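You operate a simulated robot arm through the tools that you are given. There is no shell and no other tool. Be economical: measure what you need, move in short steps, check, and stop when the job is done.

The job below is to be done with a simulated robot arm. You get a single attempt, and the scene is never put back.

TASK
Top up tank TWO to the FULL band from its drum.
Fine: push its yellow pipe down, open its drum tap, hold its fill button, shut the tap after; spill nothing.

Only the result counts: the job must be done as asked and must still hold three seconds after the hand-in. Knocking over, shifting, dropping, spilling or breaking anything else fails it.

THE ROBOT
A 7-joint arm with a two-finger gripper, hanging from a carriage that runs on a rail from [-1.7, 192.2] to [0.9, -95.8] (x, y) and turns from -410 to 277 degrees about z. Base frame: it is fixed where the carriage stands at the start and does not move with it; the origin is on the floor, on the carriage's upright axis, x ahead of it, y to its left, z up; the surface under the hand at the start is at about z = 75. Readings come in cm, degrees, newtons and seconds.
With the tool pointing down near the work surface it reaches from about 10 to 40 cm from the robot's upright axis, wherever it stands. Its first joint turns from -166.0 to 166.0 degrees. Places, roughly: cream tank [70, 0, 120]; flush valve knob [60, -100, 100]; green tank [70, -50, 120]; left prime button [60, -20, 100]; left tank valve knob [60, 10, 100]; left vent knob [60, 0, 100]; pump switch [60, -90, 130]; ratio knob [60, -70, 130]; relief valve knob [60, -100, 110]; right drum tap knob [20, -40, 70]; right prime button [60, -60, 100]; right tank valve knob [60, -30, 100]; right vent knob [60, -50, 100]; right yellow pipe [40, -60, 80]; test button [60, -70, 110]. Payload 1.37 kg.
Tool frame: the origin (TCP) lies between the finger pads and is the grasp point; the fingertips stand 1.6 cm ahead of it; z points along the fingers, y is the line along which they close. Largest opening 9.2 cm; the body of the gripper starts 7.4 cm behind the TCP.
Orientation is that of the tool frame in the base frame, as a unit quaternion [x, y, z, w]. With the fingers straight down and closing along the base's y, the tool's x points along the base's -x, its y along +y and its z along -z.

THE INTERFACE
- The arm moves only by the tool apply_moves. Its argument "series" is a list of rows, each an object of numbers (a shift or turn left out is 0, a gripper value left out holds the last): "rx", "ry", "rz": the turn, a rotation vector about the tool's x, y, z in degrees; "tx", "ty", "tz": the shift along the tool's x, y, z in cm; "claw": the finger opening in cm, from 0 to 9.2. In form: [{"rx": .., "ry": .., "rz": .., "tx": .., "ty": .., "tz": .., "claw": ..}, ...]. A call has 1 to 20 rows; each row shifts and turns the commanded pose from where the row before left it, along the tool's axes as they then stand. Rows are played at 5 a second. More than 5 cm and 8.6 degrees between two rows, or a gripper value outside its range, and nothing of the call is played. A pose out of reach is approached as far as the arm can. The call stops where the force on the tool passes 40 N (or 10 N more than at its start, if that is more) or the arm is blocked; 0.2 s more then pass. Each finger halts on what it meets, pressing with about 26 N; the grip force reading is that of the motor and also rises with nothing between the fingers. The clock runs only during rows and for 0.2 s after the last one: add rows that do not move to give the fingers time. It gives the time, the measured TCP pose, the force on the tool (base axes), the opening and the grip force at its end, in the units of the frame above (readings bear some noise), with the torque about the TCP (base axes, N m) and any sound that the robot's microphone picked up.
- Cameras (640 x 400 px; columns grow to the right, rows downward): "scene" is now at [24.66, -3.21, 170.03]; the picture's right is [-0.58, -0.82, 0.00], its down [-0.76, 0.54, -0.36] and it looks along [0.30, -0.21, -0.93] (base axes); focal length 283 px, centre (320, 200). "wrist" rides on the gripper at [7.1, 1.9, -11.1] in the tool frame; the picture's right is [-0.26, 0.97, 0.00], its down [-0.78, -0.21, -0.59] and it looks along [-0.57, -0.15, 0.81] (tool axes); focal length 280 px, centre (320, 200). There is no depth. A picture from a camera that has moved, and an enlarged one, comes with that camera's place and axes in the base frame and with its lens.
- grab_frame(camera): a new picture of that camera. The clock stands still meanwhile.
- raise_lower(by): slides the trunk up (or, below 0, down) by that many cm; the arm and the scene camera ride with it, the base frame stays. It gives what a move gives, with no picture.
- roll_base(legs): drives the robot by 1 to 6 legs, each [ahead, left, turn to the left] in cm, cm and degrees, along the robot's own axes; the way and the turn of a leg run together, so that a leg with both is an arc; at most 150 cm and 180 degrees a leg. The arm and the cameras ride along, it lands a little off, and it stops where it bumps. It keeps to its track: a leg is cut to what the track allows. It gives what a move gives.
- head_to(pan, tilt): turns the head with the scene camera to pan (to the left, within 155 degrees either way) and tilt (down, from -29 to 69), counted from straight ahead of the robot. It gives what a move gives.
- close_up(camera, box): a new picture of the part [left, top, right, bottom] of that camera's present view, enlarged. The clock stands still meanwhile.
- close_job(): hands the job in; it is judged then, once.

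Work in short steps. Places have to be worked out from the pictures, the camera data and where the tool is seen: move nearer, look again, correct. Check each grasp and each placing, and mend what went wrong. You have 120 turns and 82 pictures in all, those below and enlarged ones among them. Open the gripper and draw the arm clear of the work before you hand the job in, unless the task says otherwise; then end with one line.

The tools are called after "Emit:" as name(argument=value, ...) on one line, values as JSON. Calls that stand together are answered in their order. apply_moves: Moves the arm, as the interface text tells. Its arguments: {"type":"object","properties":{"series":{"type":"array","items":{"type":"object","properties":{"rx":{"type":"number"},"ry":{"type":"number"},"rz":{"type":"number"},"tx":{"type":"number"},"ty":{"type":"number"},"tz":{"type":"number"},"claw":{"type":"number"}}}}},"required":["series"]} The other tools are called the same way: raise_lower (by) slides the trunk up or down; roll_base (legs) drives the base; head_to (pan, tilt) turns the head that bears the scene camera; grab_frame (camera) takes a picture; close_up (camera, box) takes an enlarged picture of a part of a camera's view; close_job () hands the job in.

At the start:

```text
time: 0.0
eef_pos: [32.25, -17.08, 99.96]
tcp_rot: [0.0, 1.0, 0.0, 0.0]
force: [-0.6, 0.5, -0.5]
moment: [0.0, 0.02, 0.01]
width: 9.17
gripper_force: 0.1
trunk travel left (down, up): [-52.5, 13.5]
robot x, y, heading: [-0.16, 0.17, -0.2]
head pan, tilt: [-35.3, 68.8]
```

scene: 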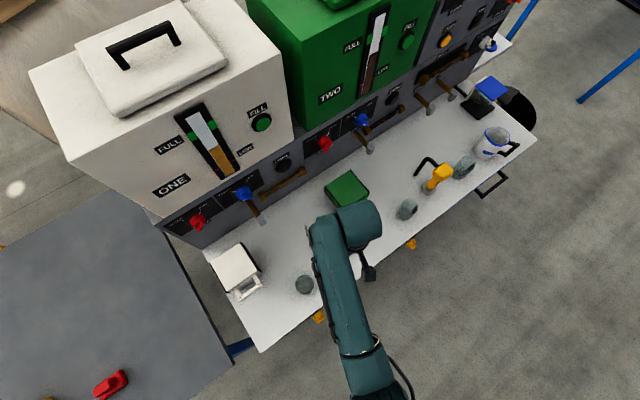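
wrist: 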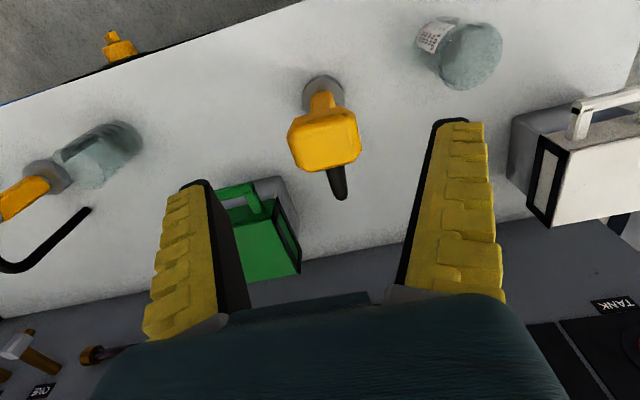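

I start by surveying the panel: level the head toward tank TWO (green) on the right and take a picture.

Emit:
head_to(pan=-45, tilt=45)

Emit:
grab_frame(camera="scene")

```text
time: 0.9
eef_pos: [32.19, -17.25, 100.05]
tcp_rot: [0.0, 1.0, 0.0, 0.0]
force: [-0.1, 0.2, -0.9]
moment: [0.02, 0.01, 0.01]
width: 9.21
gripper_force: 0.0
trunk travel left (down, up): [-52.5, 13.5]
robot x, y, heading: [-0.22, -0.13, -0.1]
head pan, tilt: [-45.0, 45.0]
```

```text
79 pictures are left
camera scene: at [25.84, -5.73, 172.91], right [-0.71, -0.71, 0.0], down [-0.5, 0.5, -0.71], along [0.5, -0.5, -0.71], focal length 283 px, centre (320, 200)
```

scene: 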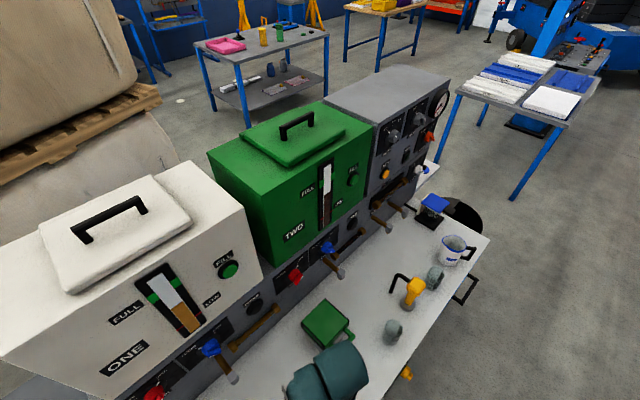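

The tank two controls are further to the right; I drive the carriage about 40 cm right (hand at z=100, above the table items) and look again.

Emit:
roll_base(legs=[[0, -40, 0]])

Emit:
head_to(pan=0, tilt=60)

Emit:
grab_frame(camera="scene")

Emit:
grab_frame(camera="wrist")

```text
time: 3.4
eef_pos: [32.46, -57.18, 100.07]
tcp_rot: [0.001, 1.0, 0.0, 0.0]
force: [-0.4, 0.2, -1.0]
moment: [0.02, 0.03, -0.01]
width: 9.2
gripper_force: 0.0
trunk travel left (down, up): [-52.5, 13.5]
robot x, y, heading: [0.36, -40.0, -0.1]
head pan, tilt: [-45.0, 45.0]
```

```text
time: 4.5
eef_pos: [32.6, -57.16, 99.97]
tcp_rot: [0.002, 1.0, 0.0, 0.001]
force: [0.1, -0.1, 0.5]
moment: [-0.02, -0.01, 0.01]
width: 9.16
gripper_force: 0.1
trunk travel left (down, up): [-52.5, 13.5]
robot x, y, heading: [0.14, -39.98, -0.2]
head pan, tilt: [0.0, 60.0]
```

```text
78 pictures are left
camera scene: at [27.12, -40.04, 170.97], right [0.0, -1.0, 0.0], down [-0.87, 0.0, -0.5], along [0.5, 0.0, -0.87], focal length 283 px, centre (320, 200)
```

scene: 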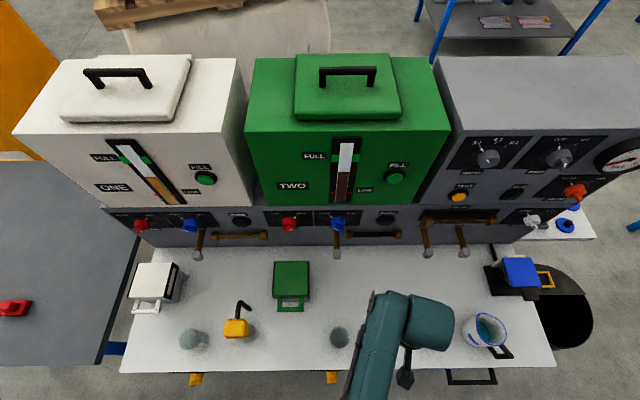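

```text
77 pictures are left
camera wrist: at [25.58, -55.23, 111.24], right [0.26, 0.96, 0.0], down [0.78, -0.21, 0.59], along [0.57, -0.16, -0.81], focal length 280 px, centre (320, 200)
```

wrist: 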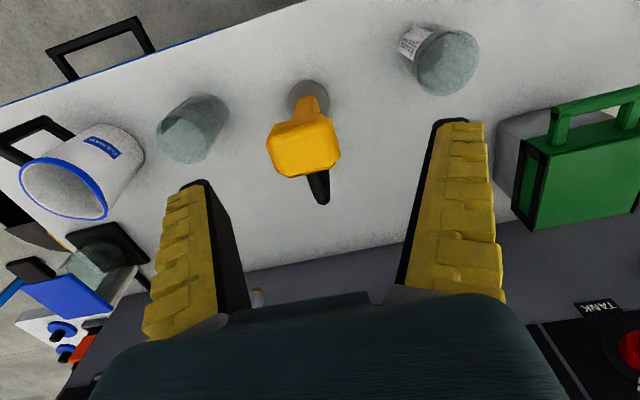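

Now I can see tank TWO straight ahead. Enlarging the panel, and the table's front edge.

Emit:
close_up(camera="scene", box=[240, 130, 460, 268])

Emit:
head_to(pan=0, tilt=25)

Emit:
raise_lower(by=13)

```text
2.90 times, centred on (350, 199) of scene
camera zoom: at [27.12, -40.04, 170.97], right [0.0, -1.0, 0.0], down [-0.87, 0.0, -0.5], along [0.5, 0.0, -0.87], focal length 820 px, centre (233, 203)
```

zoom: 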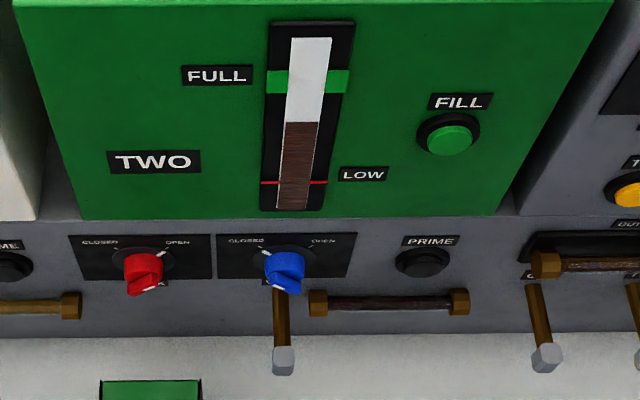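

```text
time: 5.5
eef_pos: [32.62, -57.17, 100.06]
tcp_rot: [0.001, 1.0, 0.0, 0.0]
force: [-1.0, 0.6, -0.4]
moment: [0.0, 0.01, 0.01]
width: 9.17
gripper_force: 0.1
trunk travel left (down, up): [-52.5, 13.5]
robot x, y, heading: [0.57, -39.83, -0.1]
head pan, tilt: [0.0, 25.0]
```

```text
time: 7.1
eef_pos: [32.61, -57.15, 113.11]
tcp_rot: [0.0, 1.0, -0.001, 0.0]
force: [-0.8, -0.5, 0.5]
moment: [-0.02, -0.01, 0.0]
width: 9.15
gripper_force: 0.1
trunk travel left (down, up): [-65.5, 0.5]
robot x, y, heading: [0.73, -40.13, -0.3]
head pan, tilt: [0.0, 25.0]
```

Looking down at table and pipe zone in detail.

Emit:
head_to(pan=0, tilt=68)

Emit:
close_up(camera="scene", box=[160, 200, 480, 400])

Emit:
close_up(camera="wrist", box=[120, 0, 520, 250])

```text
time: 8.2
eef_pos: [32.51, -57.15, 113.15]
tcp_rot: [0.001, 1.0, 0.0, 0.0]
force: [0.1, -0.4, -0.5]
moment: [0.0, 0.02, 0.01]
width: 9.19
gripper_force: 0.0
trunk travel left (down, up): [-65.5, 0.5]
robot x, y, heading: [0.26, -40.07, -0.0]
head pan, tilt: [0.0, 68.0]
```

```text
2.00 times, centred on (320, 300) of scene
camera zoom: at [26.14, -40.04, 183.11], right [0.0, -1.0, 0.0], down [-0.93, 0.0, -0.38], along [0.38, 0.0, -0.93], focal length 566 px, centre (320, 0)
```

zoom: 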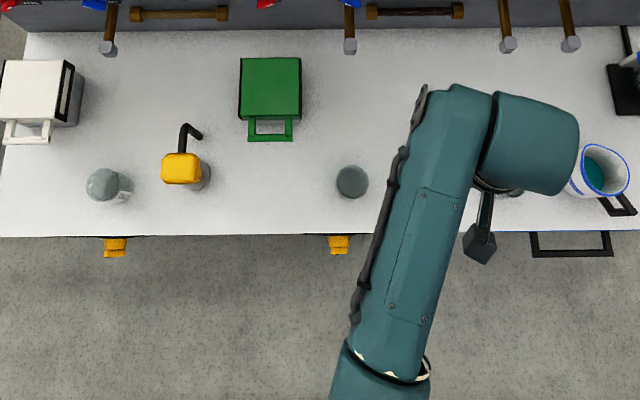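

```text
1.60 times, centred on (320, 125) of wrist
camera zoom: at [25.57, -55.23, 124.24], right [0.26, 0.96, 0.0], down [0.78, -0.21, 0.59], along [0.57, -0.16, -0.81], focal length 449 px, centre (320, 320)
```

zoom: 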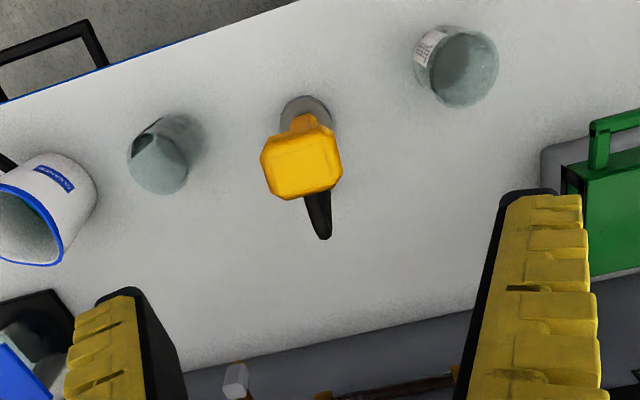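

Taps look to be just below the front table edge near (24,-43). I move the hand back over the robot's side and down a bit to view the right tap with the wrist camera.

Emit:
apply_moves(series=[{"tx": 3, "ty": 4}, {"tx": 3, "ty": 4}, {"tx": 3, "ty": 3}, {"tx": 3.5, "ty": 3}, {"tz": 4}, {"tz": 4}, {"tz": 4}, {"tz": 4}, {}])

Emit:
grab_frame(camera="wrist")

```text
time: 10.2
eef_pos: [20.06, -43.07, 96.85]
tcp_rot: [0.001, 1.0, 0.0, 0.001]
force: [-0.1, -0.9, -0.4]
moment: [0.0, -0.01, 0.0]
width: 9.18
gripper_force: 0.1
trunk travel left (down, up): [-65.5, 0.5]
robot x, y, heading: [0.2, -40.19, -0.2]
head pan, tilt: [0.0, 68.0]
```

```text
73 pictures are left
camera wrist: at [13.12, -41.08, 108.15], right [0.26, 0.96, 0.0], down [0.78, -0.21, 0.59], along [0.57, -0.16, -0.81], focal length 280 px, centre (320, 200)
```

wrist: 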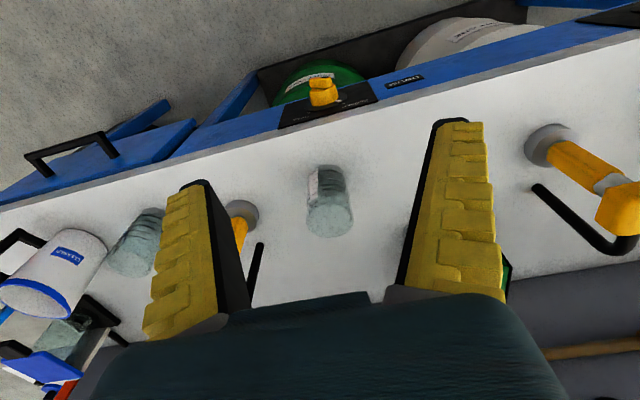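

Emit:
close_up(camera="wrist", box=[250, 50, 450, 175])

```text
3.20 times, centred on (350, 112) of wrist
camera zoom: at [13.12, -41.08, 108.15], right [0.26, 0.96, 0.0], down [0.78, -0.21, 0.59], along [0.57, -0.16, -0.81], focal length 897 px, centre (224, 480)
```

zoom: 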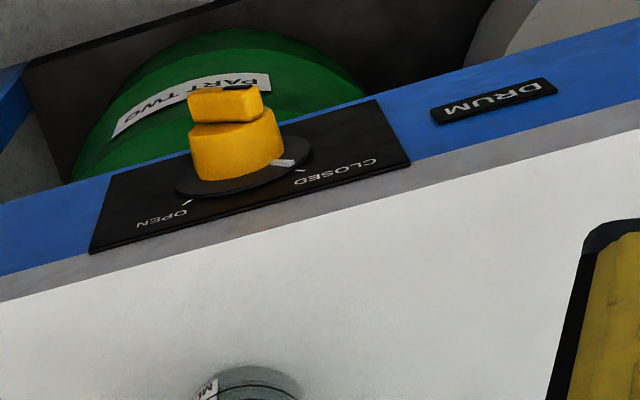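

Right tap is labelled DRUM "PART TWO", knob now at CLOSED (up-left), OPEN is up-right. Next I look closely at the right yellow pipe; I go up, right, then down a little.

Emit:
apply_moves(series=[{"tz": -3, "ty": -4}, {"ty": -4}, {"ty": -4}, {"ty": -3}, {"claw": 9.2}])

Emit:
grab_frame(camera="wrist")

```text
time: 11.4
eef_pos: [19.98, -58.21, 100.14]
tcp_rot: [0.001, 1.0, 0.0, 0.0]
force: [-0.1, -0.7, -0.5]
moment: [0.01, -0.02, 0.02]
width: 9.21
gripper_force: 0.0
trunk travel left (down, up): [-65.5, 0.5]
robot x, y, heading: [0.38, -39.78, -0.3]
head pan, tilt: [0.0, 68.0]
```

```text
71 pictures are left
camera wrist: at [12.97, -56.25, 111.28], right [0.26, 0.96, 0.0], down [0.78, -0.21, 0.59], along [0.57, -0.16, -0.81], focal length 280 px, centre (320, 200)
```

wrist: 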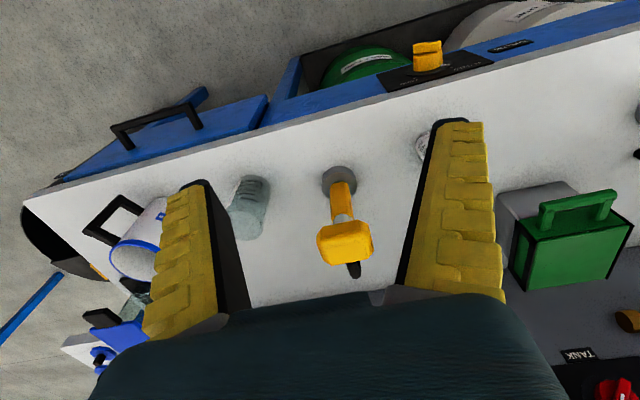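

Emit:
close_up(camera="wrist", box=[260, 150, 420, 290])

```text
2.86 times, centred on (340, 220) of wrist
camera zoom: at [12.97, -56.25, 111.28], right [0.26, 0.96, 0.0], down [0.78, -0.21, 0.59], along [0.57, -0.16, -0.81], focal length 801 px, centre (263, 143)
```

zoom: 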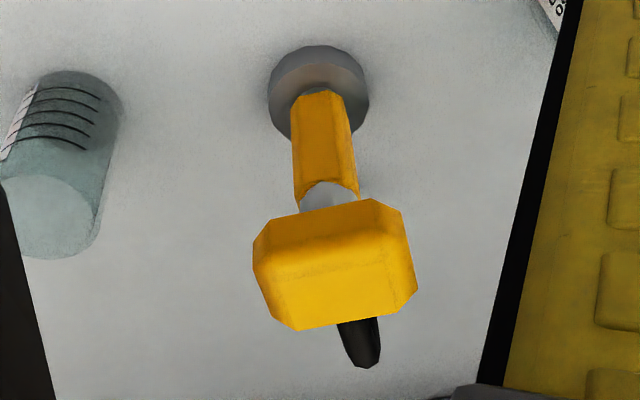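

Pipe is vertical at about (35.5,-59.6), head top about z=91. I close the gripper and move above the head.

Emit:
apply_moves(series=[{"claw": 0}, {"tx": -4, "ty": -0.4}, {"tx": -4, "ty": -0.5}, {"tx": -4, "ty": -0.4}, {"tx": -3.5}, {}, {}])

Emit:
grab_frame(camera="wrist")

```text
time: 13.0
eef_pos: [35.68, -59.39, 100.08]
tcp_rot: [0.001, 1.0, 0.0, 0.0]
force: [-0.6, 0.0, 0.7]
moment: [0.02, 0.01, 0.02]
width: 0.01
gripper_force: 26.2
trunk travel left (down, up): [-65.5, 0.5]
robot x, y, heading: [0.26, -40.24, -0.1]
head pan, tilt: [0.0, 68.0]
```

```text
69 pictures are left
camera wrist: at [28.6, -57.47, 111.27], right [0.26, 0.96, 0.0], down [0.78, -0.21, 0.59], along [0.57, -0.16, -0.81], focal length 280 px, centre (320, 200)
```

wrist: 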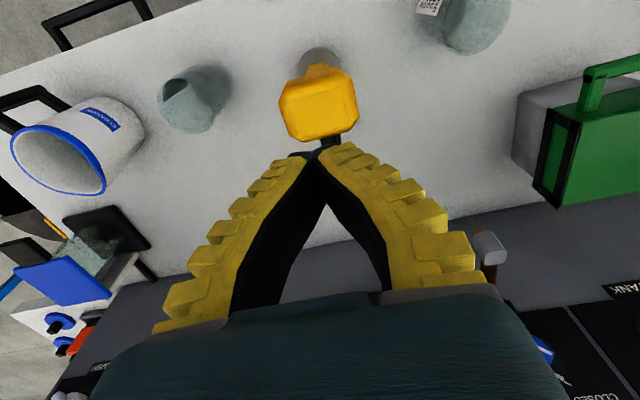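

Alignment good. I descend; force will show contact.

Emit:
apply_moves(series=[{"tx": 0.4, "tz": 3}, {"tz": 2}, {"tz": 1}, {"tz": 1}, {"tz": 1}, {"tz": 1}, {"tz": 1}])

Emit:
grab_frame(camera="wrist")

```text
time: 14.6
eef_pos: [34.21, -59.09, 92.13]
tcp_rot: [0.001, 1.0, 0.0, 0.0]
force: [0.2, -0.4, 0.7]
moment: [0.01, -0.01, 0.02]
width: 0.0
gripper_force: 26.1
out of reach, approached as far as the arm can: row 5, 6, 7
trunk travel left (down, up): [-65.5, 0.5]
robot x, y, heading: [0.3, -39.86, -0.2]
head pan, tilt: [0.0, 68.0]
```

```text
68 pictures are left
camera wrist: at [27.27, -57.15, 103.36], right [0.26, 0.96, 0.0], down [0.78, -0.21, 0.59], along [0.57, -0.16, -0.81], focal length 280 px, centre (320, 200)
```

wrist: 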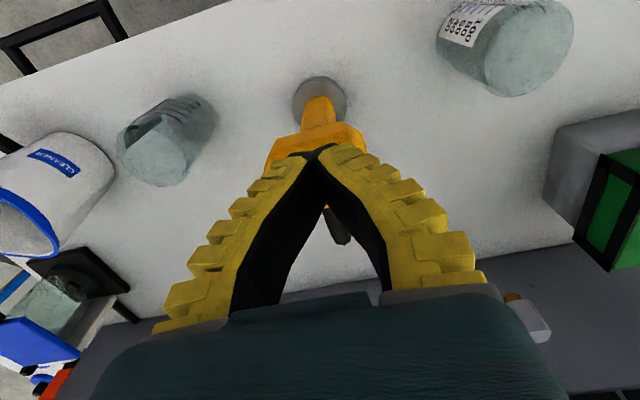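

The trunk is too high for this reach. I raise the hand, then lower the trunk the same amount.

Emit:
apply_moves(series=[{"tz": -4}, {"tz": -4}, {"tz": -4}, {}])

Emit:
raise_lower(by=-9)

```text
time: 15.6
eef_pos: [34.13, -59.14, 104.18]
tcp_rot: [0.001, 1.0, 0.0, -0.001]
force: [0.1, 0.2, 0.7]
moment: [-0.02, 0.01, 0.02]
width: 0.0
gripper_force: 26.4
trunk travel left (down, up): [-65.5, 0.5]
robot x, y, heading: [0.53, -40.08, 0.0]
head pan, tilt: [0.0, 68.0]
```

```text
time: 16.8
eef_pos: [34.18, -59.24, 95.08]
tcp_rot: [0.002, 1.0, -0.001, -0.001]
force: [0.0, -0.6, -0.1]
moment: [0.0, 0.01, -0.02]
width: 0.0
gripper_force: 26.0
trunk travel left (down, up): [-56.5, 9.5]
robot x, y, heading: [0.58, -40.2, -0.1]
head pan, tilt: [0.0, 68.0]
```

Emit:
apply_moves(series=[{"tx": -1.1, "ty": -0.3}, {"tz": 1.5}, {"tz": 1}, {"tz": 0.7}, {"tz": 0.7}, {"tz": 0.7}, {"tz": 0.7}])

Emit:
grab_frame(camera="wrist")

```text
time: 18.4
eef_pos: [35.32, -59.43, 89.86]
tcp_rot: [0.001, 1.0, 0.0, 0.001]
force: [-1.3, 0.7, 8.3]
moment: [-0.01, 0.01, -0.01]
width: 0.59
gripper_force: 28.2
trunk travel left (down, up): [-56.5, 9.5]
robot x, y, heading: [0.07, -39.74, -0.1]
head pan, tilt: [0.0, 68.0]
```

```text
67 pictures are left
camera wrist: at [28.32, -57.44, 101.1], right [0.26, 0.96, 0.0], down [0.78, -0.21, 0.59], along [0.57, -0.16, -0.81], focal length 280 px, centre (320, 200)
```

wrist: 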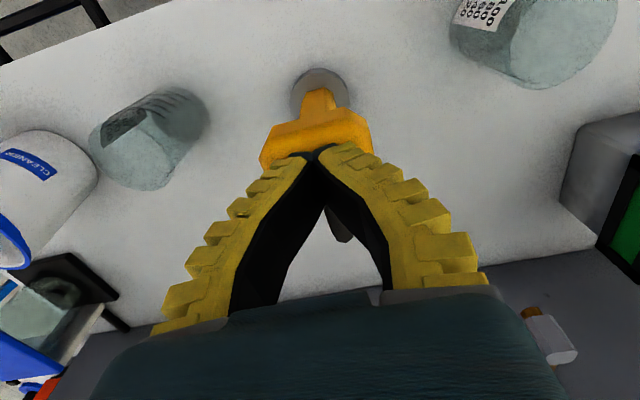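

Contact with 8 N; keep pushing down in small steps.

Emit:
apply_moves(series=[{"tz": 0.6}, {"tz": 0.6}, {"tz": 0.6}, {"tz": 0.6}, {"tz": 0.6}, {"tz": 0.6}])

Emit:
grab_frame(camera="wrist")

```text
time: 19.8
eef_pos: [35.18, -59.5, 86.19]
tcp_rot: [0.001, 1.0, 0.0, 0.0]
force: [1.3, -0.2, 2.0]
moment: [-0.01, -0.02, -0.02]
width: 0.6
gripper_force: 27.5
trunk travel left (down, up): [-56.5, 9.5]
robot x, y, heading: [0.45, -40.14, -0.0]
head pan, tilt: [0.0, 68.0]
```

```text
66 pictures are left
camera wrist: at [28.24, -57.46, 97.42], right [0.26, 0.96, 0.0], down [0.78, -0.21, 0.59], along [0.57, -0.16, -0.81], focal length 280 px, centre (320, 200)
```

wrist: 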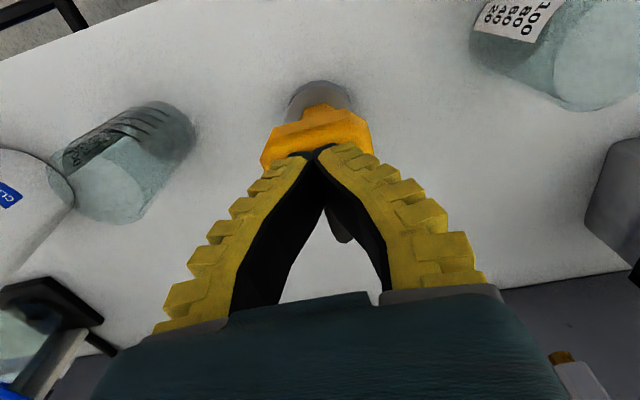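

It slides down freely (3.7 cm so far). Continue to the stop.

Emit:
apply_moves(series=[{"tz": 0.6}, {"tz": 0.6}, {"tz": 0.6}, {"tz": 0.6}, {"tz": 0.6}])

Emit:
grab_frame(camera="wrist")

```text
time: 21.0
eef_pos: [34.98, -59.38, 83.85]
tcp_rot: [0.001, 1.0, 0.0, 0.0]
force: [2.4, 0.1, 3.2]
moment: [-0.03, -0.01, 0.0]
width: 0.63
gripper_force: 28.4
out of reach, approached as far as the arm can: row 5
trunk travel left (down, up): [-56.5, 9.5]
robot x, y, heading: [0.18, -39.81, -0.1]
head pan, tilt: [0.0, 68.0]
```

```text
65 pictures are left
camera wrist: at [27.93, -57.37, 95.03], right [0.26, 0.96, 0.0], down [0.78, -0.21, 0.59], along [0.57, -0.16, -0.81], focal length 280 px, centre (320, 200)
```

wrist: 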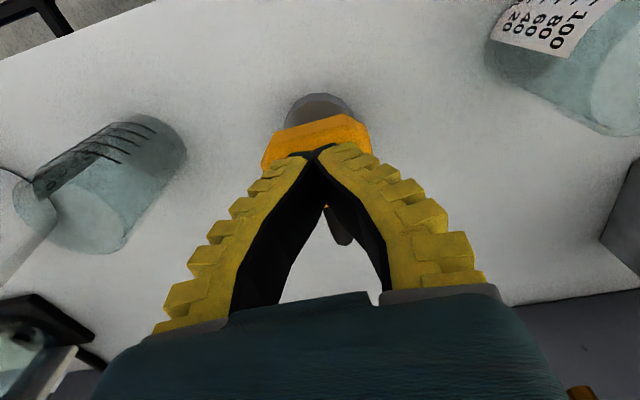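

Out of reach again; up with the arm, trunk down, then continue.

Emit:
apply_moves(series=[{"tz": -4}, {"tz": -4}, {"tz": -4}, {"tz": -3}, {"tx": -0.5}])

Emit:
raise_lower(by=-12)

Emit:
grab_frame(camera="wrist")

```text
time: 22.2
eef_pos: [41.14, -62.57, 92.51]
tcp_rot: [0.001, 1.0, 0.0, 0.001]
force: [-0.4, 0.9, -0.8]
moment: [0.03, 0.0, 0.0]
width: 0.01
gripper_force: 28.4
out of reach, approached as far as the arm can: row 1, 2, 3, 4
trunk travel left (down, up): [-56.5, 9.5]
robot x, y, heading: [0.25, -40.08, -0.1]
head pan, tilt: [0.0, 68.0]
```

```text
time: 23.7
eef_pos: [41.14, -62.54, 80.66]
tcp_rot: [0.001, 1.0, 0.0, 0.0]
force: [0.1, 0.1, -0.8]
moment: [-0.03, 0.04, 0.01]
width: 0.01
gripper_force: 27.3
trunk travel left (down, up): [-44.5, 21.5]
robot x, y, heading: [0.3, -39.96, 0.0]
head pan, tilt: [0.0, 68.0]
```

```text
64 pictures are left
camera wrist: at [34.17, -60.55, 91.9], right [0.26, 0.96, 0.0], down [0.78, -0.21, 0.59], along [0.57, -0.16, -0.81], focal length 280 px, centre (320, 200)
```

wrist: 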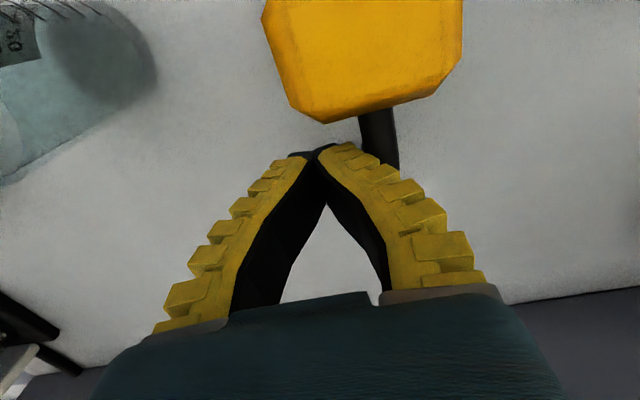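

The arm drifted sideways at the reach limit (luckily without contact). I lift straight up slowly and check, then move the base closer to the pipe's y.

Emit:
apply_moves(series=[{"tz": -2}, {"tz": -2}, {"tz": -3}, {}])

```text
time: 24.7
eef_pos: [43.9, -64.22, 85.44]
tcp_rot: [0.001, 1.0, 0.0, -0.001]
force: [-0.1, -0.5, 0.4]
moment: [-0.01, -0.01, 0.02]
width: 0.0
gripper_force: 27.8
out of reach, approached as far as the arm can: row 1, 2, 3
trunk travel left (down, up): [-44.5, 21.5]
robot x, y, heading: [0.62, -39.77, -0.4]
head pan, tilt: [0.0, 68.0]
```

Emit:
raise_lower(by=15)

Emit:
head_to(pan=-15, tilt=60)

Emit:
grab_frame(camera="scene")

```text
time: 26.5
eef_pos: [43.94, -64.07, 100.53]
tcp_rot: [0.001, 1.0, 0.0, -0.001]
force: [0.2, 0.3, -0.4]
moment: [0.01, 0.0, 0.02]
width: 0.03
gripper_force: 27.8
trunk travel left (down, up): [-59.5, 6.5]
robot x, y, heading: [0.68, -39.68, -0.2]
head pan, tilt: [0.0, 68.0]
```

```text
time: 27.3
eef_pos: [43.84, -64.14, 100.56]
tcp_rot: [0.001, 1.0, 0.001, 0.0]
force: [-0.4, 0.1, 0.0]
moment: [0.0, 0.0, -0.01]
width: 0.01
gripper_force: 28.2
trunk travel left (down, up): [-59.5, 6.5]
robot x, y, heading: [0.55, -40.17, -0.1]
head pan, tilt: [-15.0, 60.0]
```

```text
63 pictures are left
camera scene: at [26.88, -41.76, 177.97], right [-0.26, -0.97, 0.0], down [-0.84, 0.23, -0.5], along [0.48, -0.13, -0.87], focal length 283 px, centre (320, 200)
```

scene: 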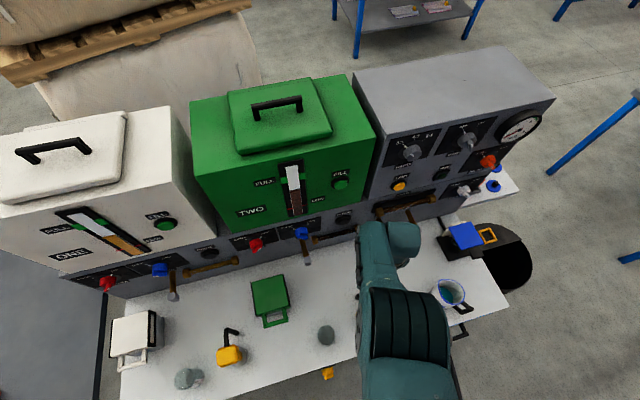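

Emit:
apply_moves(series=[{"tx": 4, "ty": 4}, {"tx": 4, "ty": 4}, {"tx": 4, "ty": 4}, {"tx": 2, "ty": 4}, {"ty": 4}, {"ty": 4}, {}])

Emit:
roll_base(legs=[[0, -19, 0]])

```text
refused: row 1 steps farther than a row can; nothing moved
```

```text
time: 28.8
eef_pos: [44.09, -83.03, 100.36]
tcp_rot: [0.0, 1.0, 0.0, -0.001]
force: [0.0, 0.0, -0.1]
moment: [0.01, 0.01, 0.02]
width: 0.0
gripper_force: 28.1
trunk travel left (down, up): [-59.5, 6.5]
robot x, y, heading: [0.4, -58.95, -0.1]
head pan, tilt: [-15.0, 60.0]
```

Base is now at the pipe's y; bring hand back over the pipe at z=100.

Emit:
apply_moves(series=[{"tx": 2, "ty": 4}, {"tx": 2, "ty": 4}, {"tx": 2, "ty": 4}, {"tx": 2, "ty": 4}, {"tx": 0.7, "ty": 4}, {"ty": 3.5}, {}])

Emit:
grab_frame(camera="wrist")

```text
time: 30.4
eef_pos: [44.28, -62.51, 92.84]
tcp_rot: [0.001, 1.0, 0.001, -0.001]
force: [-0.1, 0.0, 1.0]
moment: [-0.01, 0.01, 0.01]
width: 0.0
gripper_force: 27.8
out of reach, approached as far as the arm can: row 1, 2, 3, 4, 5, 6
trunk travel left (down, up): [-59.5, 6.5]
robot x, y, heading: [0.71, -58.82, -0.0]
head pan, tilt: [-15.0, 60.0]
```

```text
62 pictures are left
camera wrist: at [37.27, -60.62, 104.22], right [0.26, 0.96, 0.0], down [0.78, -0.21, 0.59], along [0.57, -0.15, -0.81], focal length 280 px, centre (320, 200)
```

wrist: 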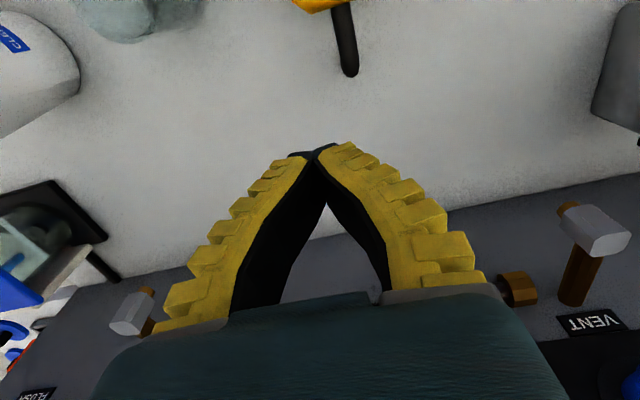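

Emit:
apply_moves(series=[{"tz": -3}, {"tz": -3}, {"tz": -3}, {"tz": -3}, {}])

Emit:
head_to(pan=0, tilt=65)

Emit:
grab_frame(camera="scene")

```text
time: 31.6
eef_pos: [50.12, -63.11, 100.73]
tcp_rot: [0.001, 1.0, 0.001, -0.003]
force: [0.0, 0.1, -0.7]
moment: [-0.01, -0.02, 0.01]
width: 0.0
gripper_force: 28.2
out of reach, approached as far as the arm can: row 1, 2, 3, 4
trunk travel left (down, up): [-59.5, 6.5]
robot x, y, heading: [0.25, -59.08, -0.2]
head pan, tilt: [-15.0, 60.0]
```

```text
time: 32.4
eef_pos: [50.07, -63.22, 100.52]
tcp_rot: [0.001, 1.0, 0.002, -0.002]
force: [0.7, 0.3, -0.3]
moment: [-0.01, 0.01, 0.02]
width: 0.0
gripper_force: 28.4
trunk travel left (down, up): [-59.5, 6.5]
robot x, y, heading: [0.09, -58.63, -0.1]
head pan, tilt: [0.0, 65.0]
```

```text
61 pictures are left
camera scene: at [26.69, -58.96, 177.42], right [0.0, -1.0, 0.0], down [-0.91, 0.0, -0.42], along [0.42, 0.0, -0.91], focal length 283 px, centre (320, 200)
```

scene: 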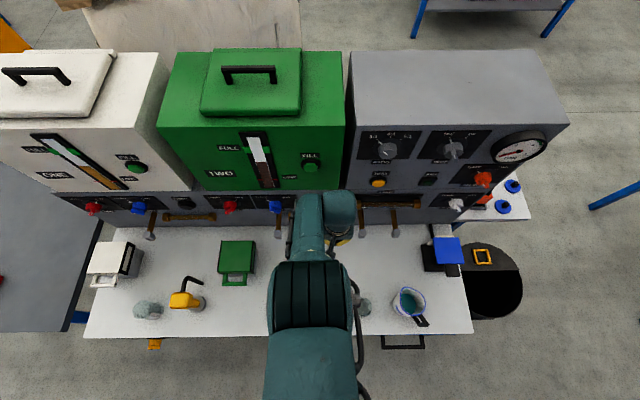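

The arm is stretched straight and stuck at a joint limit. I tilt the tool outward in place (which suits the stretched arm), then back away along the tool axis.

Emit:
apply_moves(series=[{"ry": -6}, {"ry": -6}, {"ry": -6}, {"ry": -6}, {"tz": -2}, {"tz": -3}, {"tz": -3}, {}])

```text
time: 34.2
eef_pos: [57.4, -64.28, 100.21]
tcp_rot: [0.0, 0.978, 0.001, 0.207]
force: [-0.4, -0.1, -0.4]
moment: [-0.01, 0.0, -0.02]
width: 0.0
gripper_force: 27.6
out of reach, approached as far as the arm can: row 1, 2, 3, 4, 5, 6, 7
trunk travel left (down, up): [-59.5, 6.5]
robot x, y, heading: [0.62, -58.85, -0.1]
head pan, tilt: [0.0, 65.0]
```

That swung the tip outward, near the panel; reverse the tilt and go past vertical.

Emit:
apply_moves(series=[{"ry": 6}, {"ry": 6}, {"ry": 6}, {"ry": 6}, {}])

Emit:
grab_frame(camera="wrist")

```text
time: 35.4
eef_pos: [54.4, -64.34, 102.91]
tcp_rot: [0.001, 1.0, 0.001, 0.024]
force: [-0.5, 0.2, 0.5]
moment: [0.0, -0.03, 0.05]
width: 0.0
gripper_force: 27.9
out of reach, approached as far as the arm can: row 2, 3, 4
trunk travel left (down, up): [-59.5, 6.5]
robot x, y, heading: [0.79, -58.88, -0.2]
head pan, tilt: [0.0, 65.0]
```

```text
60 pictures are left
camera wrist: at [46.85, -62.34, 113.71], right [0.26, 0.96, 0.01], down [0.75, -0.21, 0.63], along [0.61, -0.15, -0.78], focal length 280 px, centre (320, 200)
```

wrist: 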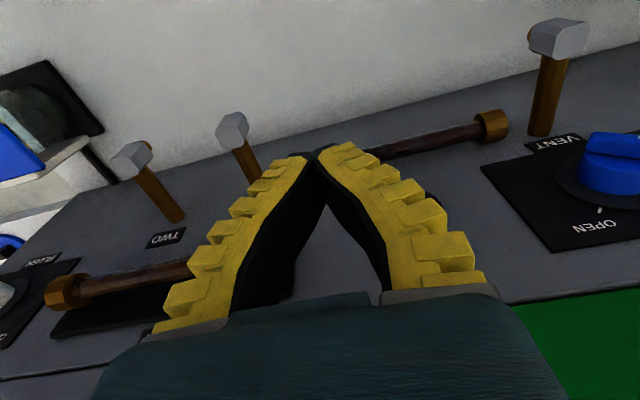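

The arm probably passed straight and its elbow is bent the wrong way to its limit. I turn the base right 90° so the arm points along free space beside the table, then exercise it there.

Emit:
roll_base(legs=[[0, 0, -90]])

Emit:
head_to(pan=0, tilt=60)

Emit:
grab_frame(camera="scene")

```text
time: 39.6
eef_pos: [-4.85, -112.88, 102.88]
tcp_rot: [0.707, 0.706, -0.017, 0.019]
force: [0.1, -0.9, 0.3]
moment: [0.0, -0.01, -0.02]
width: 0.0
gripper_force: 27.8
trunk travel left (down, up): [-59.5, 6.5]
robot x, y, heading: [0.59, -58.97, -90.2]
head pan, tilt: [0.0, 65.0]
```

```text
time: 40.3
eef_pos: [-4.83, -112.82, 102.89]
tcp_rot: [0.707, 0.707, -0.017, 0.018]
force: [0.7, 1.0, -0.3]
moment: [-0.03, 0.01, 0.01]
width: 0.01
gripper_force: 27.7
trunk travel left (down, up): [-59.5, 6.5]
robot x, y, heading: [0.38, -59.05, -89.9]
head pan, tilt: [0.0, 60.0]
```

```text
59 pictures are left
camera scene: at [0.58, -85.59, 177.97], right [-1.0, 0.0, 0.0], down [0.0, 0.87, -0.5], along [0.0, -0.5, -0.87], focal length 283 px, centre (320, 200)
```

scene: 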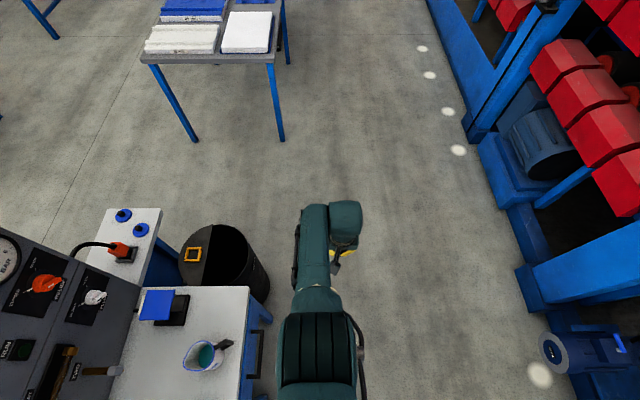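

Free space. Extend along the arm line, then retract, to see whether the elbow unlocks.

Emit:
apply_moves(series=[{"tx": -3, "tz": 2}, {"tx": -3, "tz": 2}, {"tx": -3, "tz": 2}, {"tx": 3, "tz": -3}, {"tx": 3, "tz": -3}, {"tx": 3, "tz": -3}, {"tx": 3, "tz": -3}, {"tx": 3, "tz": -3}, {"tx": 3, "tz": -3}, {}])

```text
time: 42.5
eef_pos: [-6.78, -113.75, 108.49]
tcp_rot: [0.707, 0.706, -0.017, 0.018]
force: [0.5, -0.5, 0.9]
moment: [-0.01, -0.01, -0.01]
width: 0.0
gripper_force: 27.9
out of reach, approached as far as the arm can: row 1, 2, 3, 4, 5, 6, 7, 8, 9
trunk travel left (down, up): [-59.5, 6.5]
robot x, y, heading: [0.5, -59.0, -90.2]
head pan, tilt: [0.0, 60.0]
```

Still locked. Try pure inward motion, then pure downward, to see in which direction the arm is free.

Emit:
apply_moves(series=[{"tx": 4}, {"tx": 4}, {"tx": 4}, {"tx": 4}, {"tx": 4}, {"tx": 4}, {}])

Emit:
grab_frame(camera="scene")

```text
time: 44.1
eef_pos: [-9.76, -106.35, 97.05]
tcp_rot: [0.708, 0.706, -0.017, 0.018]
force: [0.1, 0.1, -0.5]
moment: [0.0, 0.0, 0.01]
width: 0.01
gripper_force: 27.7
out of reach, approached as far as the arm can: row 1, 2, 3, 4, 5, 6
trunk travel left (down, up): [-59.5, 6.5]
robot x, y, heading: [0.81, -59.19, -90.0]
head pan, tilt: [0.0, 60.0]
```

```text
58 pictures are left
camera scene: at [0.58, -85.59, 177.97], right [-1.0, 0.0, 0.0], down [0.0, 0.87, -0.5], along [0.0, -0.5, -0.87], focal length 283 px, centre (320, 200)
```

scene: 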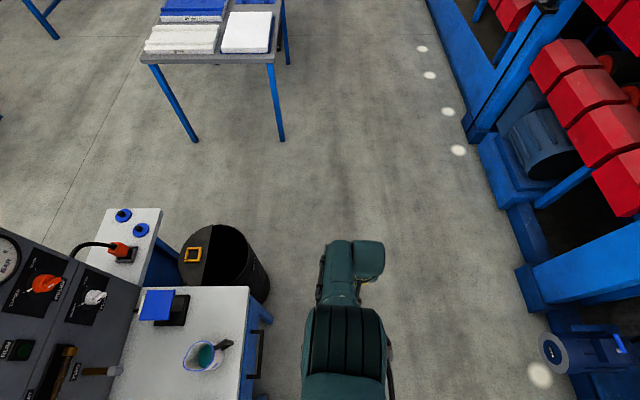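

I judge the elbow slipped past full stretch into its short end-range (Franka-type elbow offset). Remedy: swing inward where the wrist isn't limited, extend fully down, then retract up.

Emit:
apply_moves(series=[{"tx": 4, "tz": 1.5}, {"tx": 4, "tz": 1.5}, {"tx": 4, "tz": 1.5}, {"tx": 4, "tz": 1.5}, {"tx": 3, "tz": 1.5}, {}])

Emit:
apply_moves(series=[{"tz": 2, "tx": -0.7}, {"tz": 2, "tx": -0.7}, {"tz": 2, "tx": -0.7}, {}])

Emit:
apply_moves(series=[{"tz": -2}, {"tz": -2}, {"tz": -2}, {"tz": -2}, {"tz": -2}, {"tz": -2}, {}])

```text
time: 45.5
eef_pos: [-10.99, -91.83, 84.11]
tcp_rot: [0.707, 0.707, -0.017, 0.019]
force: [0.6, 0.7, -0.6]
moment: [-0.01, 0.02, 0.01]
width: 0.0
gripper_force: 27.6
out of reach, approached as far as the arm can: row 1, 2, 3, 4
trunk travel left (down, up): [-59.5, 6.5]
robot x, y, heading: [0.58, -59.01, -90.1]
head pan, tilt: [0.0, 60.0]
```

```text
time: 46.5
eef_pos: [-10.86, -92.31, 82.89]
tcp_rot: [0.707, 0.706, -0.017, 0.018]
force: [0.1, 0.0, 0.4]
moment: [0.01, 0.04, 0.01]
width: 0.01
gripper_force: 27.7
out of reach, approached as far as the arm can: row 1, 2, 3
trunk travel left (down, up): [-59.5, 6.5]
robot x, y, heading: [0.53, -58.76, -90.0]
head pan, tilt: [0.0, 60.0]
```

```text
time: 48.1
eef_pos: [-12.75, -96.81, 88.23]
tcp_rot: [0.707, 0.706, -0.017, 0.019]
force: [0.3, 0.5, -0.3]
moment: [0.0, -0.02, 0.02]
width: 0.0
gripper_force: 27.6
out of reach, approached as far as the arm can: row 1, 2, 3, 4, 5, 6
trunk travel left (down, up): [-59.5, 6.5]
robot x, y, heading: [0.3, -59.14, -89.9]
head pan, tilt: [0.0, 60.0]
```

Still the wrong branch. I bring the hand back in-plane and try several overreach/retract cycles in free space, watching which rows become reachable.

Emit:
apply_moves(series=[{"ty": 4, "tx": 2}, {"ty": 4, "tx": 2}, {"ty": 3, "tx": 2, "tz": 1}, {"tz": 5}, {"tz": -2}, {"tz": -2}, {"tz": -2}, {"tz": 4.9, "tx": 0.5}, {"tz": -2}, {"tz": -2}, {"tz": 3, "tx": -3}, {"tz": -2}, {"tz": -2}, {"tz": 3, "tx": 3}, {"tz": -2}, {"tz": -2}])

```text
time: 51.5
eef_pos: [-2.81, -96.49, 86.32]
tcp_rot: [0.707, 0.707, -0.017, 0.019]
force: [0.6, -0.2, 0.1]
moment: [0.0, 0.03, -0.01]
width: 0.0
gripper_force: 27.3
out of reach, approached as far as the arm can: row 1, 2, 3, 4, 5, 6, 7, 8, 10, 11, 13, 15, 16
trunk travel left (down, up): [-59.5, 6.5]
robot x, y, heading: [0.81, -58.95, -89.9]
head pan, tilt: [0.0, 60.0]
```

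One more batch of small overreach steps before trying a bigger manoeuvre.

Emit:
apply_moves(series=[{"tz": 2}, {"tz": 0.3}, {"tz": 0.2}, {"tz": -1.5}, {"tz": -2}, {"tz": 3.6}, {"tz": 0.3}, {"tz": 0.5}, {"tz": -1.5}, {"tz": -2}, {"tz": 4.5}, {"tz": 1.5, "rx": 5}, {"tz": -1.5, "rx": -5}, {"tz": -2}, {"tz": 4.5}, {"tz": 1, "ry": 8}, {"tz": 1, "ry": -8}, {"tz": -1.5}, {"tz": -2}, {"tz": -2}])

```text
time: 55.7
eef_pos: [-2.65, -93.74, 89.64]
tcp_rot: [0.708, 0.706, -0.016, 0.019]
force: [-0.7, -0.1, -0.9]
moment: [-0.01, -0.06, 0.02]
width: 0.0
gripper_force: 27.9
out of reach, approached as far as the arm can: row 2, 5, 6, 11, 12, 16
trunk travel left (down, up): [-59.5, 6.5]
robot x, y, heading: [0.61, -59.17, -90.2]
head pan, tilt: [0.0, 60.0]
```

Last three upward rows were all reachable — the elbow appears unlocked. Verify by lifting further.

Emit:
apply_moves(series=[{"tz": -4}, {"tz": -4}, {"tx": 4}, {"ry": 2.1}])

```text
time: 56.7
eef_pos: [-2.75, -89.36, 97.53]
tcp_rot: [0.708, 0.707, -0.004, 0.005]
force: [-1.1, 0.7, -0.2]
moment: [-0.02, -0.02, 0.0]
width: 0.0
gripper_force: 27.6
trunk travel left (down, up): [-59.5, 6.5]
robot x, y, heading: [0.7, -59.04, -90.0]
head pan, tilt: [0.0, 60.0]
```

Unlocked. Now set the trunk lower so the arm stays bent: raise hand 12, lower trunk 12, and turn back to face the table.

Emit:
apply_moves(series=[{"tz": -4}, {"tz": -4}, {"tz": -4}, {"tx": 3}])

Emit:
raise_lower(by=-10)

Emit:
roll_base(legs=[[0, 0, 90]])

Emit:
grab_frame(camera="wrist")

```text
time: 57.7
eef_pos: [-2.7, -86.36, 109.39]
tcp_rot: [0.707, 0.707, -0.005, 0.006]
force: [1.0, -1.1, 0.2]
moment: [0.01, -0.01, 0.0]
width: 0.0
gripper_force: 27.9
trunk travel left (down, up): [-59.5, 6.5]
robot x, y, heading: [0.71, -59.15, -90.1]
head pan, tilt: [0.0, 60.0]
```

```text
time: 59.0
eef_pos: [-2.7, -86.38, 99.3]
tcp_rot: [0.708, 0.706, -0.004, 0.006]
force: [-0.9, 1.0, 0.8]
moment: [0.0, 0.0, 0.01]
width: 0.0
gripper_force: 28.0
trunk travel left (down, up): [-49.5, 16.5]
robot x, y, heading: [0.75, -59.15, -89.9]
head pan, tilt: [0.0, 60.0]
```

```text
time: 63.2
eef_pos: [27.87, -62.46, 99.47]
tcp_rot: [0.006, 1.0, 0.001, 0.007]
force: [-0.6, -0.7, 0.2]
moment: [0.01, -0.01, 0.03]
width: 0.0
gripper_force: 28.1
trunk travel left (down, up): [-49.5, 16.5]
robot x, y, heading: [0.37, -58.91, -0.4]
head pan, tilt: [0.0, 60.0]
```

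```text
57 pictures are left
camera wrist: at [20.76, -60.39, 110.52], right [0.27, 0.96, 0.0], down [0.77, -0.22, 0.6], along [0.58, -0.16, -0.8], focal length 280 px, centre (320, 200)
```

wrist: 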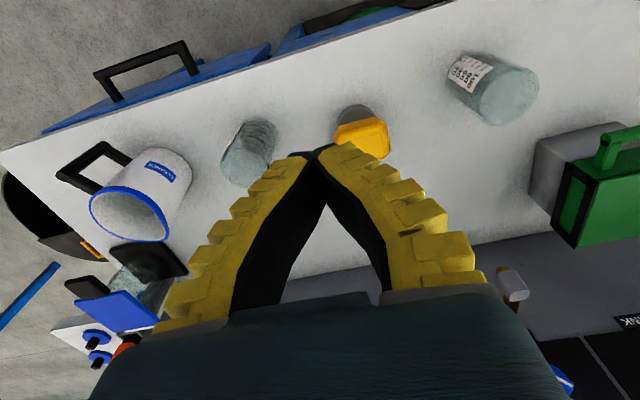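

Emit:
close_up(camera="wrist", box=[300, 70, 440, 170])

```text
4.00 times, centred on (370, 120) of wrist
camera zoom: at [20.76, -60.39, 110.52], right [0.27, 0.96, 0.0], down [0.77, -0.22, 0.6], along [0.58, -0.16, -0.8], focal length 1122 px, centre (120, 520)
```

zoom: 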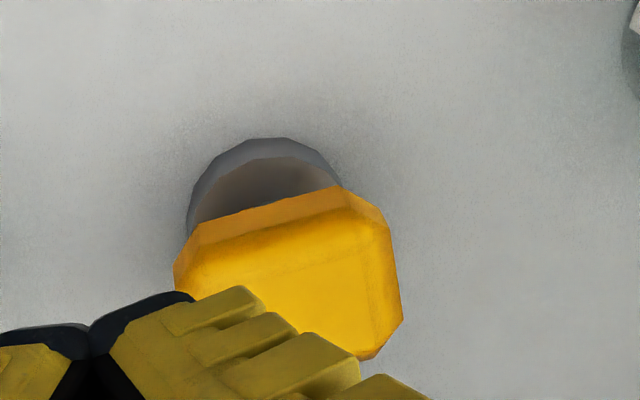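

Pipe looks nearly seated; I push again to confirm the stop.

Emit:
apply_moves(series=[{"tx": -3.7, "ty": 1.5}, {"tx": -3.6, "ty": 1.4}, {"tz": 4}, {"tz": 4}, {"tz": 3}, {"tz": 2}, {"tz": 1}])

```text
time: 64.8
eef_pos: [35.48, -59.61, 85.36]
tcp_rot: [0.005, 1.0, 0.0, 0.007]
force: [-0.3, -0.1, 0.2]
moment: [-0.04, 0.03, 0.01]
width: 0.02
gripper_force: 27.4
trunk travel left (down, up): [-49.5, 16.5]
robot x, y, heading: [0.91, -58.76, -0.7]
head pan, tilt: [0.0, 60.0]
```

Emit:
apply_moves(series=[{"tz": 0.8}, {"tz": 0.5}, {"tz": 0.5}, {"tz": 0.5}, {"tz": 0.5}, {"tz": 0.5}, {"tz": 0.5}, {"tz": 0.5}])

Emit:
grab_frame(camera="wrist")

```text
time: 66.3
eef_pos: [35.62, -59.56, 82.5]
tcp_rot: [0.005, 1.0, -0.002, 0.008]
force: [-14.9, 0.6, 31.8]
moment: [-0.03, 0.42, -0.03]
width: 0.6
gripper_force: 28.5
trunk travel left (down, up): [-49.5, 16.5]
robot x, y, heading: [0.67, -59.25, -0.7]
head pan, tilt: [0.0, 60.0]
stopped in row 7: the force on the tool passed its limit at 45 N (the readings are from after the stop); the commanded pose is now the measured one
```

```text
55 pictures are left
camera wrist: at [28.51, -57.54, 93.52], right [0.27, 0.96, 0.0], down [0.77, -0.22, 0.6], along [0.58, -0.16, -0.8], focal length 280 px, centre (320, 200)
```

wrist: 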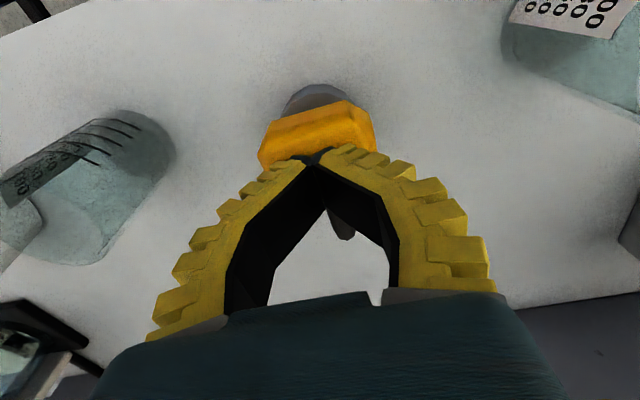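

Hard stop at 45 N: pipe is fully down. Now lift away and go look at the drum tap from the front with the tool tilted outward.

Emit:
apply_moves(series=[{"tz": -4}, {"tz": -4}, {"tz": -4}, {"tz": -4}, {"tx": 4, "ty": 2}, {"tx": 4, "ty": 3}, {"tx": 4, "ty": 3}, {"tx": 4, "ty": 3}, {"ty": 4, "tx": 2}, {}])

Emit:
grab_frame(camera="wrist")

```text
time: 68.5
eef_pos: [17.54, -44.39, 97.91]
tcp_rot: [0.004, 1.0, 0.0, 0.01]
force: [0.0, -0.4, 0.1]
moment: [0.0, 0.0, 0.0]
width: 0.0
gripper_force: 28.0
trunk travel left (down, up): [-49.5, 16.5]
robot x, y, heading: [0.57, -59.06, -0.8]
head pan, tilt: [0.0, 60.0]
```

```text
54 pictures are left
camera wrist: at [10.38, -42.32, 109.0], right [0.27, 0.96, 0.0], down [0.77, -0.22, 0.6], along [0.58, -0.16, -0.8], focal length 280 px, centre (320, 200)
```

wrist: 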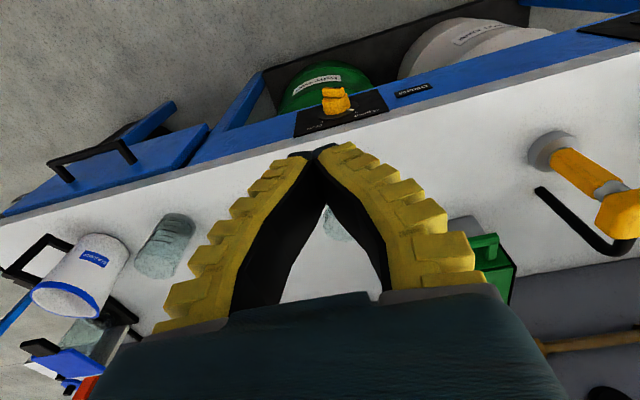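

I move back and lower in front of the table for a 45° look at the knob.

Emit:
apply_moves(series=[{"tx": 3}, {"tx": 2.5}, {"tz": 4}, {"tz": 4}, {"tz": 4}, {"tz": 4}, {"claw": 8}, {}])

Emit:
grab_frame(camera="wrist")

```text
time: 70.3
eef_pos: [12.43, -44.3, 81.83]
tcp_rot: [0.004, 1.0, 0.0, 0.01]
force: [-0.9, -0.1, -0.2]
moment: [0.01, 0.01, 0.03]
width: 8.14
gripper_force: 0.9
trunk travel left (down, up): [-49.5, 16.5]
robot x, y, heading: [0.58, -58.64, -0.4]
head pan, tilt: [0.0, 60.0]
```

```text
53 pictures are left
camera wrist: at [5.18, -42.27, 92.96], right [0.27, 0.96, 0.01], down [0.77, -0.22, 0.6], along [0.58, -0.16, -0.8], focal length 280 px, centre (320, 200)
```

wrist: 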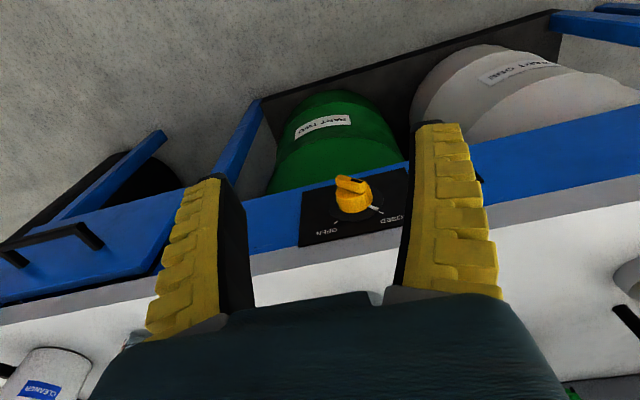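

Emit:
close_up(camera="wrist", box=[290, 150, 422, 254])

```text
3.85 times, centred on (356, 202) of wrist
camera zoom: at [5.18, -42.27, 92.96], right [0.27, 0.96, 0.01], down [0.77, -0.22, 0.6], along [0.58, -0.16, -0.8], focal length 1078 px, centre (182, 192)
```

zoom: 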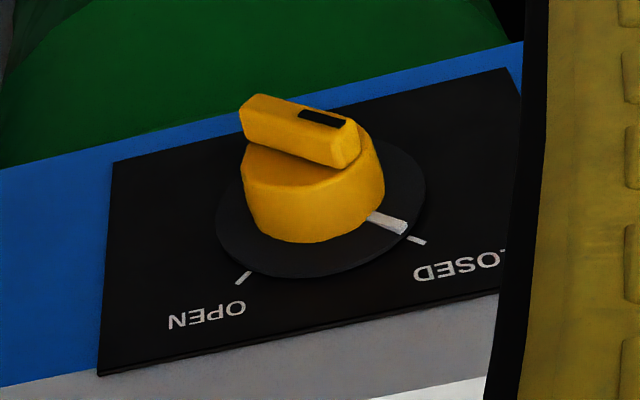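

Geometry: knob axis at y≈-43.5, z≈68.2; bar front at x≈21.5, ticks ±45° from up, so turn +90° about base x. I'll approach with the tool horizontal along +x, base at y=-43.5 and trunk low. First raise hand, shift base.

Emit:
apply_moves(series=[{"tz": -4}, {"tz": -4}, {"tz": -4}, {"tz": -4}, {"tx": -4, "ty": -2}, {"tx": -4, "ty": -3}, {"tx": -2, "ty": -4}, {"ty": -4}])

Emit:
roll_base(legs=[[0, 15.3, 0.4]])

Emit:
raise_lower(by=-6)

```text
time: 72.1
eef_pos: [21.96, -57.4, 97.93]
tcp_rot: [0.006, 1.0, 0.0, 0.009]
force: [-0.1, -0.1, 0.2]
moment: [-0.05, 0.02, 0.01]
width: 8.11
gripper_force: 1.1
trunk travel left (down, up): [-49.5, 16.5]
robot x, y, heading: [0.58, -58.83, -0.6]
head pan, tilt: [0.0, 60.0]
```

```text
time: 73.5
eef_pos: [21.79, -42.13, 97.95]
tcp_rot: [0.003, 1.0, 0.0, 0.01]
force: [0.7, -0.2, 0.3]
moment: [0.0, 0.03, 0.02]
width: 8.13
gripper_force: 0.9
trunk travel left (down, up): [-49.5, 16.5]
robot x, y, heading: [0.68, -44.15, -0.3]
head pan, tilt: [0.0, 60.0]
```

```text
time: 74.5
eef_pos: [21.69, -42.09, 92.06]
tcp_rot: [0.002, 1.0, 0.0, 0.01]
force: [-0.2, -0.7, -0.3]
moment: [0.0, 0.0, 0.02]
width: 8.12
gripper_force: 0.6
trunk travel left (down, up): [-43.5, 22.5]
robot x, y, heading: [0.43, -43.51, -0.2]
head pan, tilt: [0.0, 60.0]
```

Now tilt the tool outward to horizontal at z≈92 (over the empty table strip).

Emit:
apply_moves(series=[{"tz": -4}, {"ry": -8}, {"ry": -8}, {"ry": -8}, {"ry": -8}, {"ry": -8}, {"ry": -8}, {}])

```text
time: 76.3
eef_pos: [21.6, -42.1, 95.94]
tcp_rot: [0.001, 0.91, 0.0, 0.415]
force: [0.3, 0.1, -0.3]
moment: [0.03, 0.0, 0.01]
width: 8.11
gripper_force: 0.4
trunk travel left (down, up): [-43.5, 22.5]
robot x, y, heading: [0.1, -43.64, -0.1]
head pan, tilt: [0.0, 60.0]
```

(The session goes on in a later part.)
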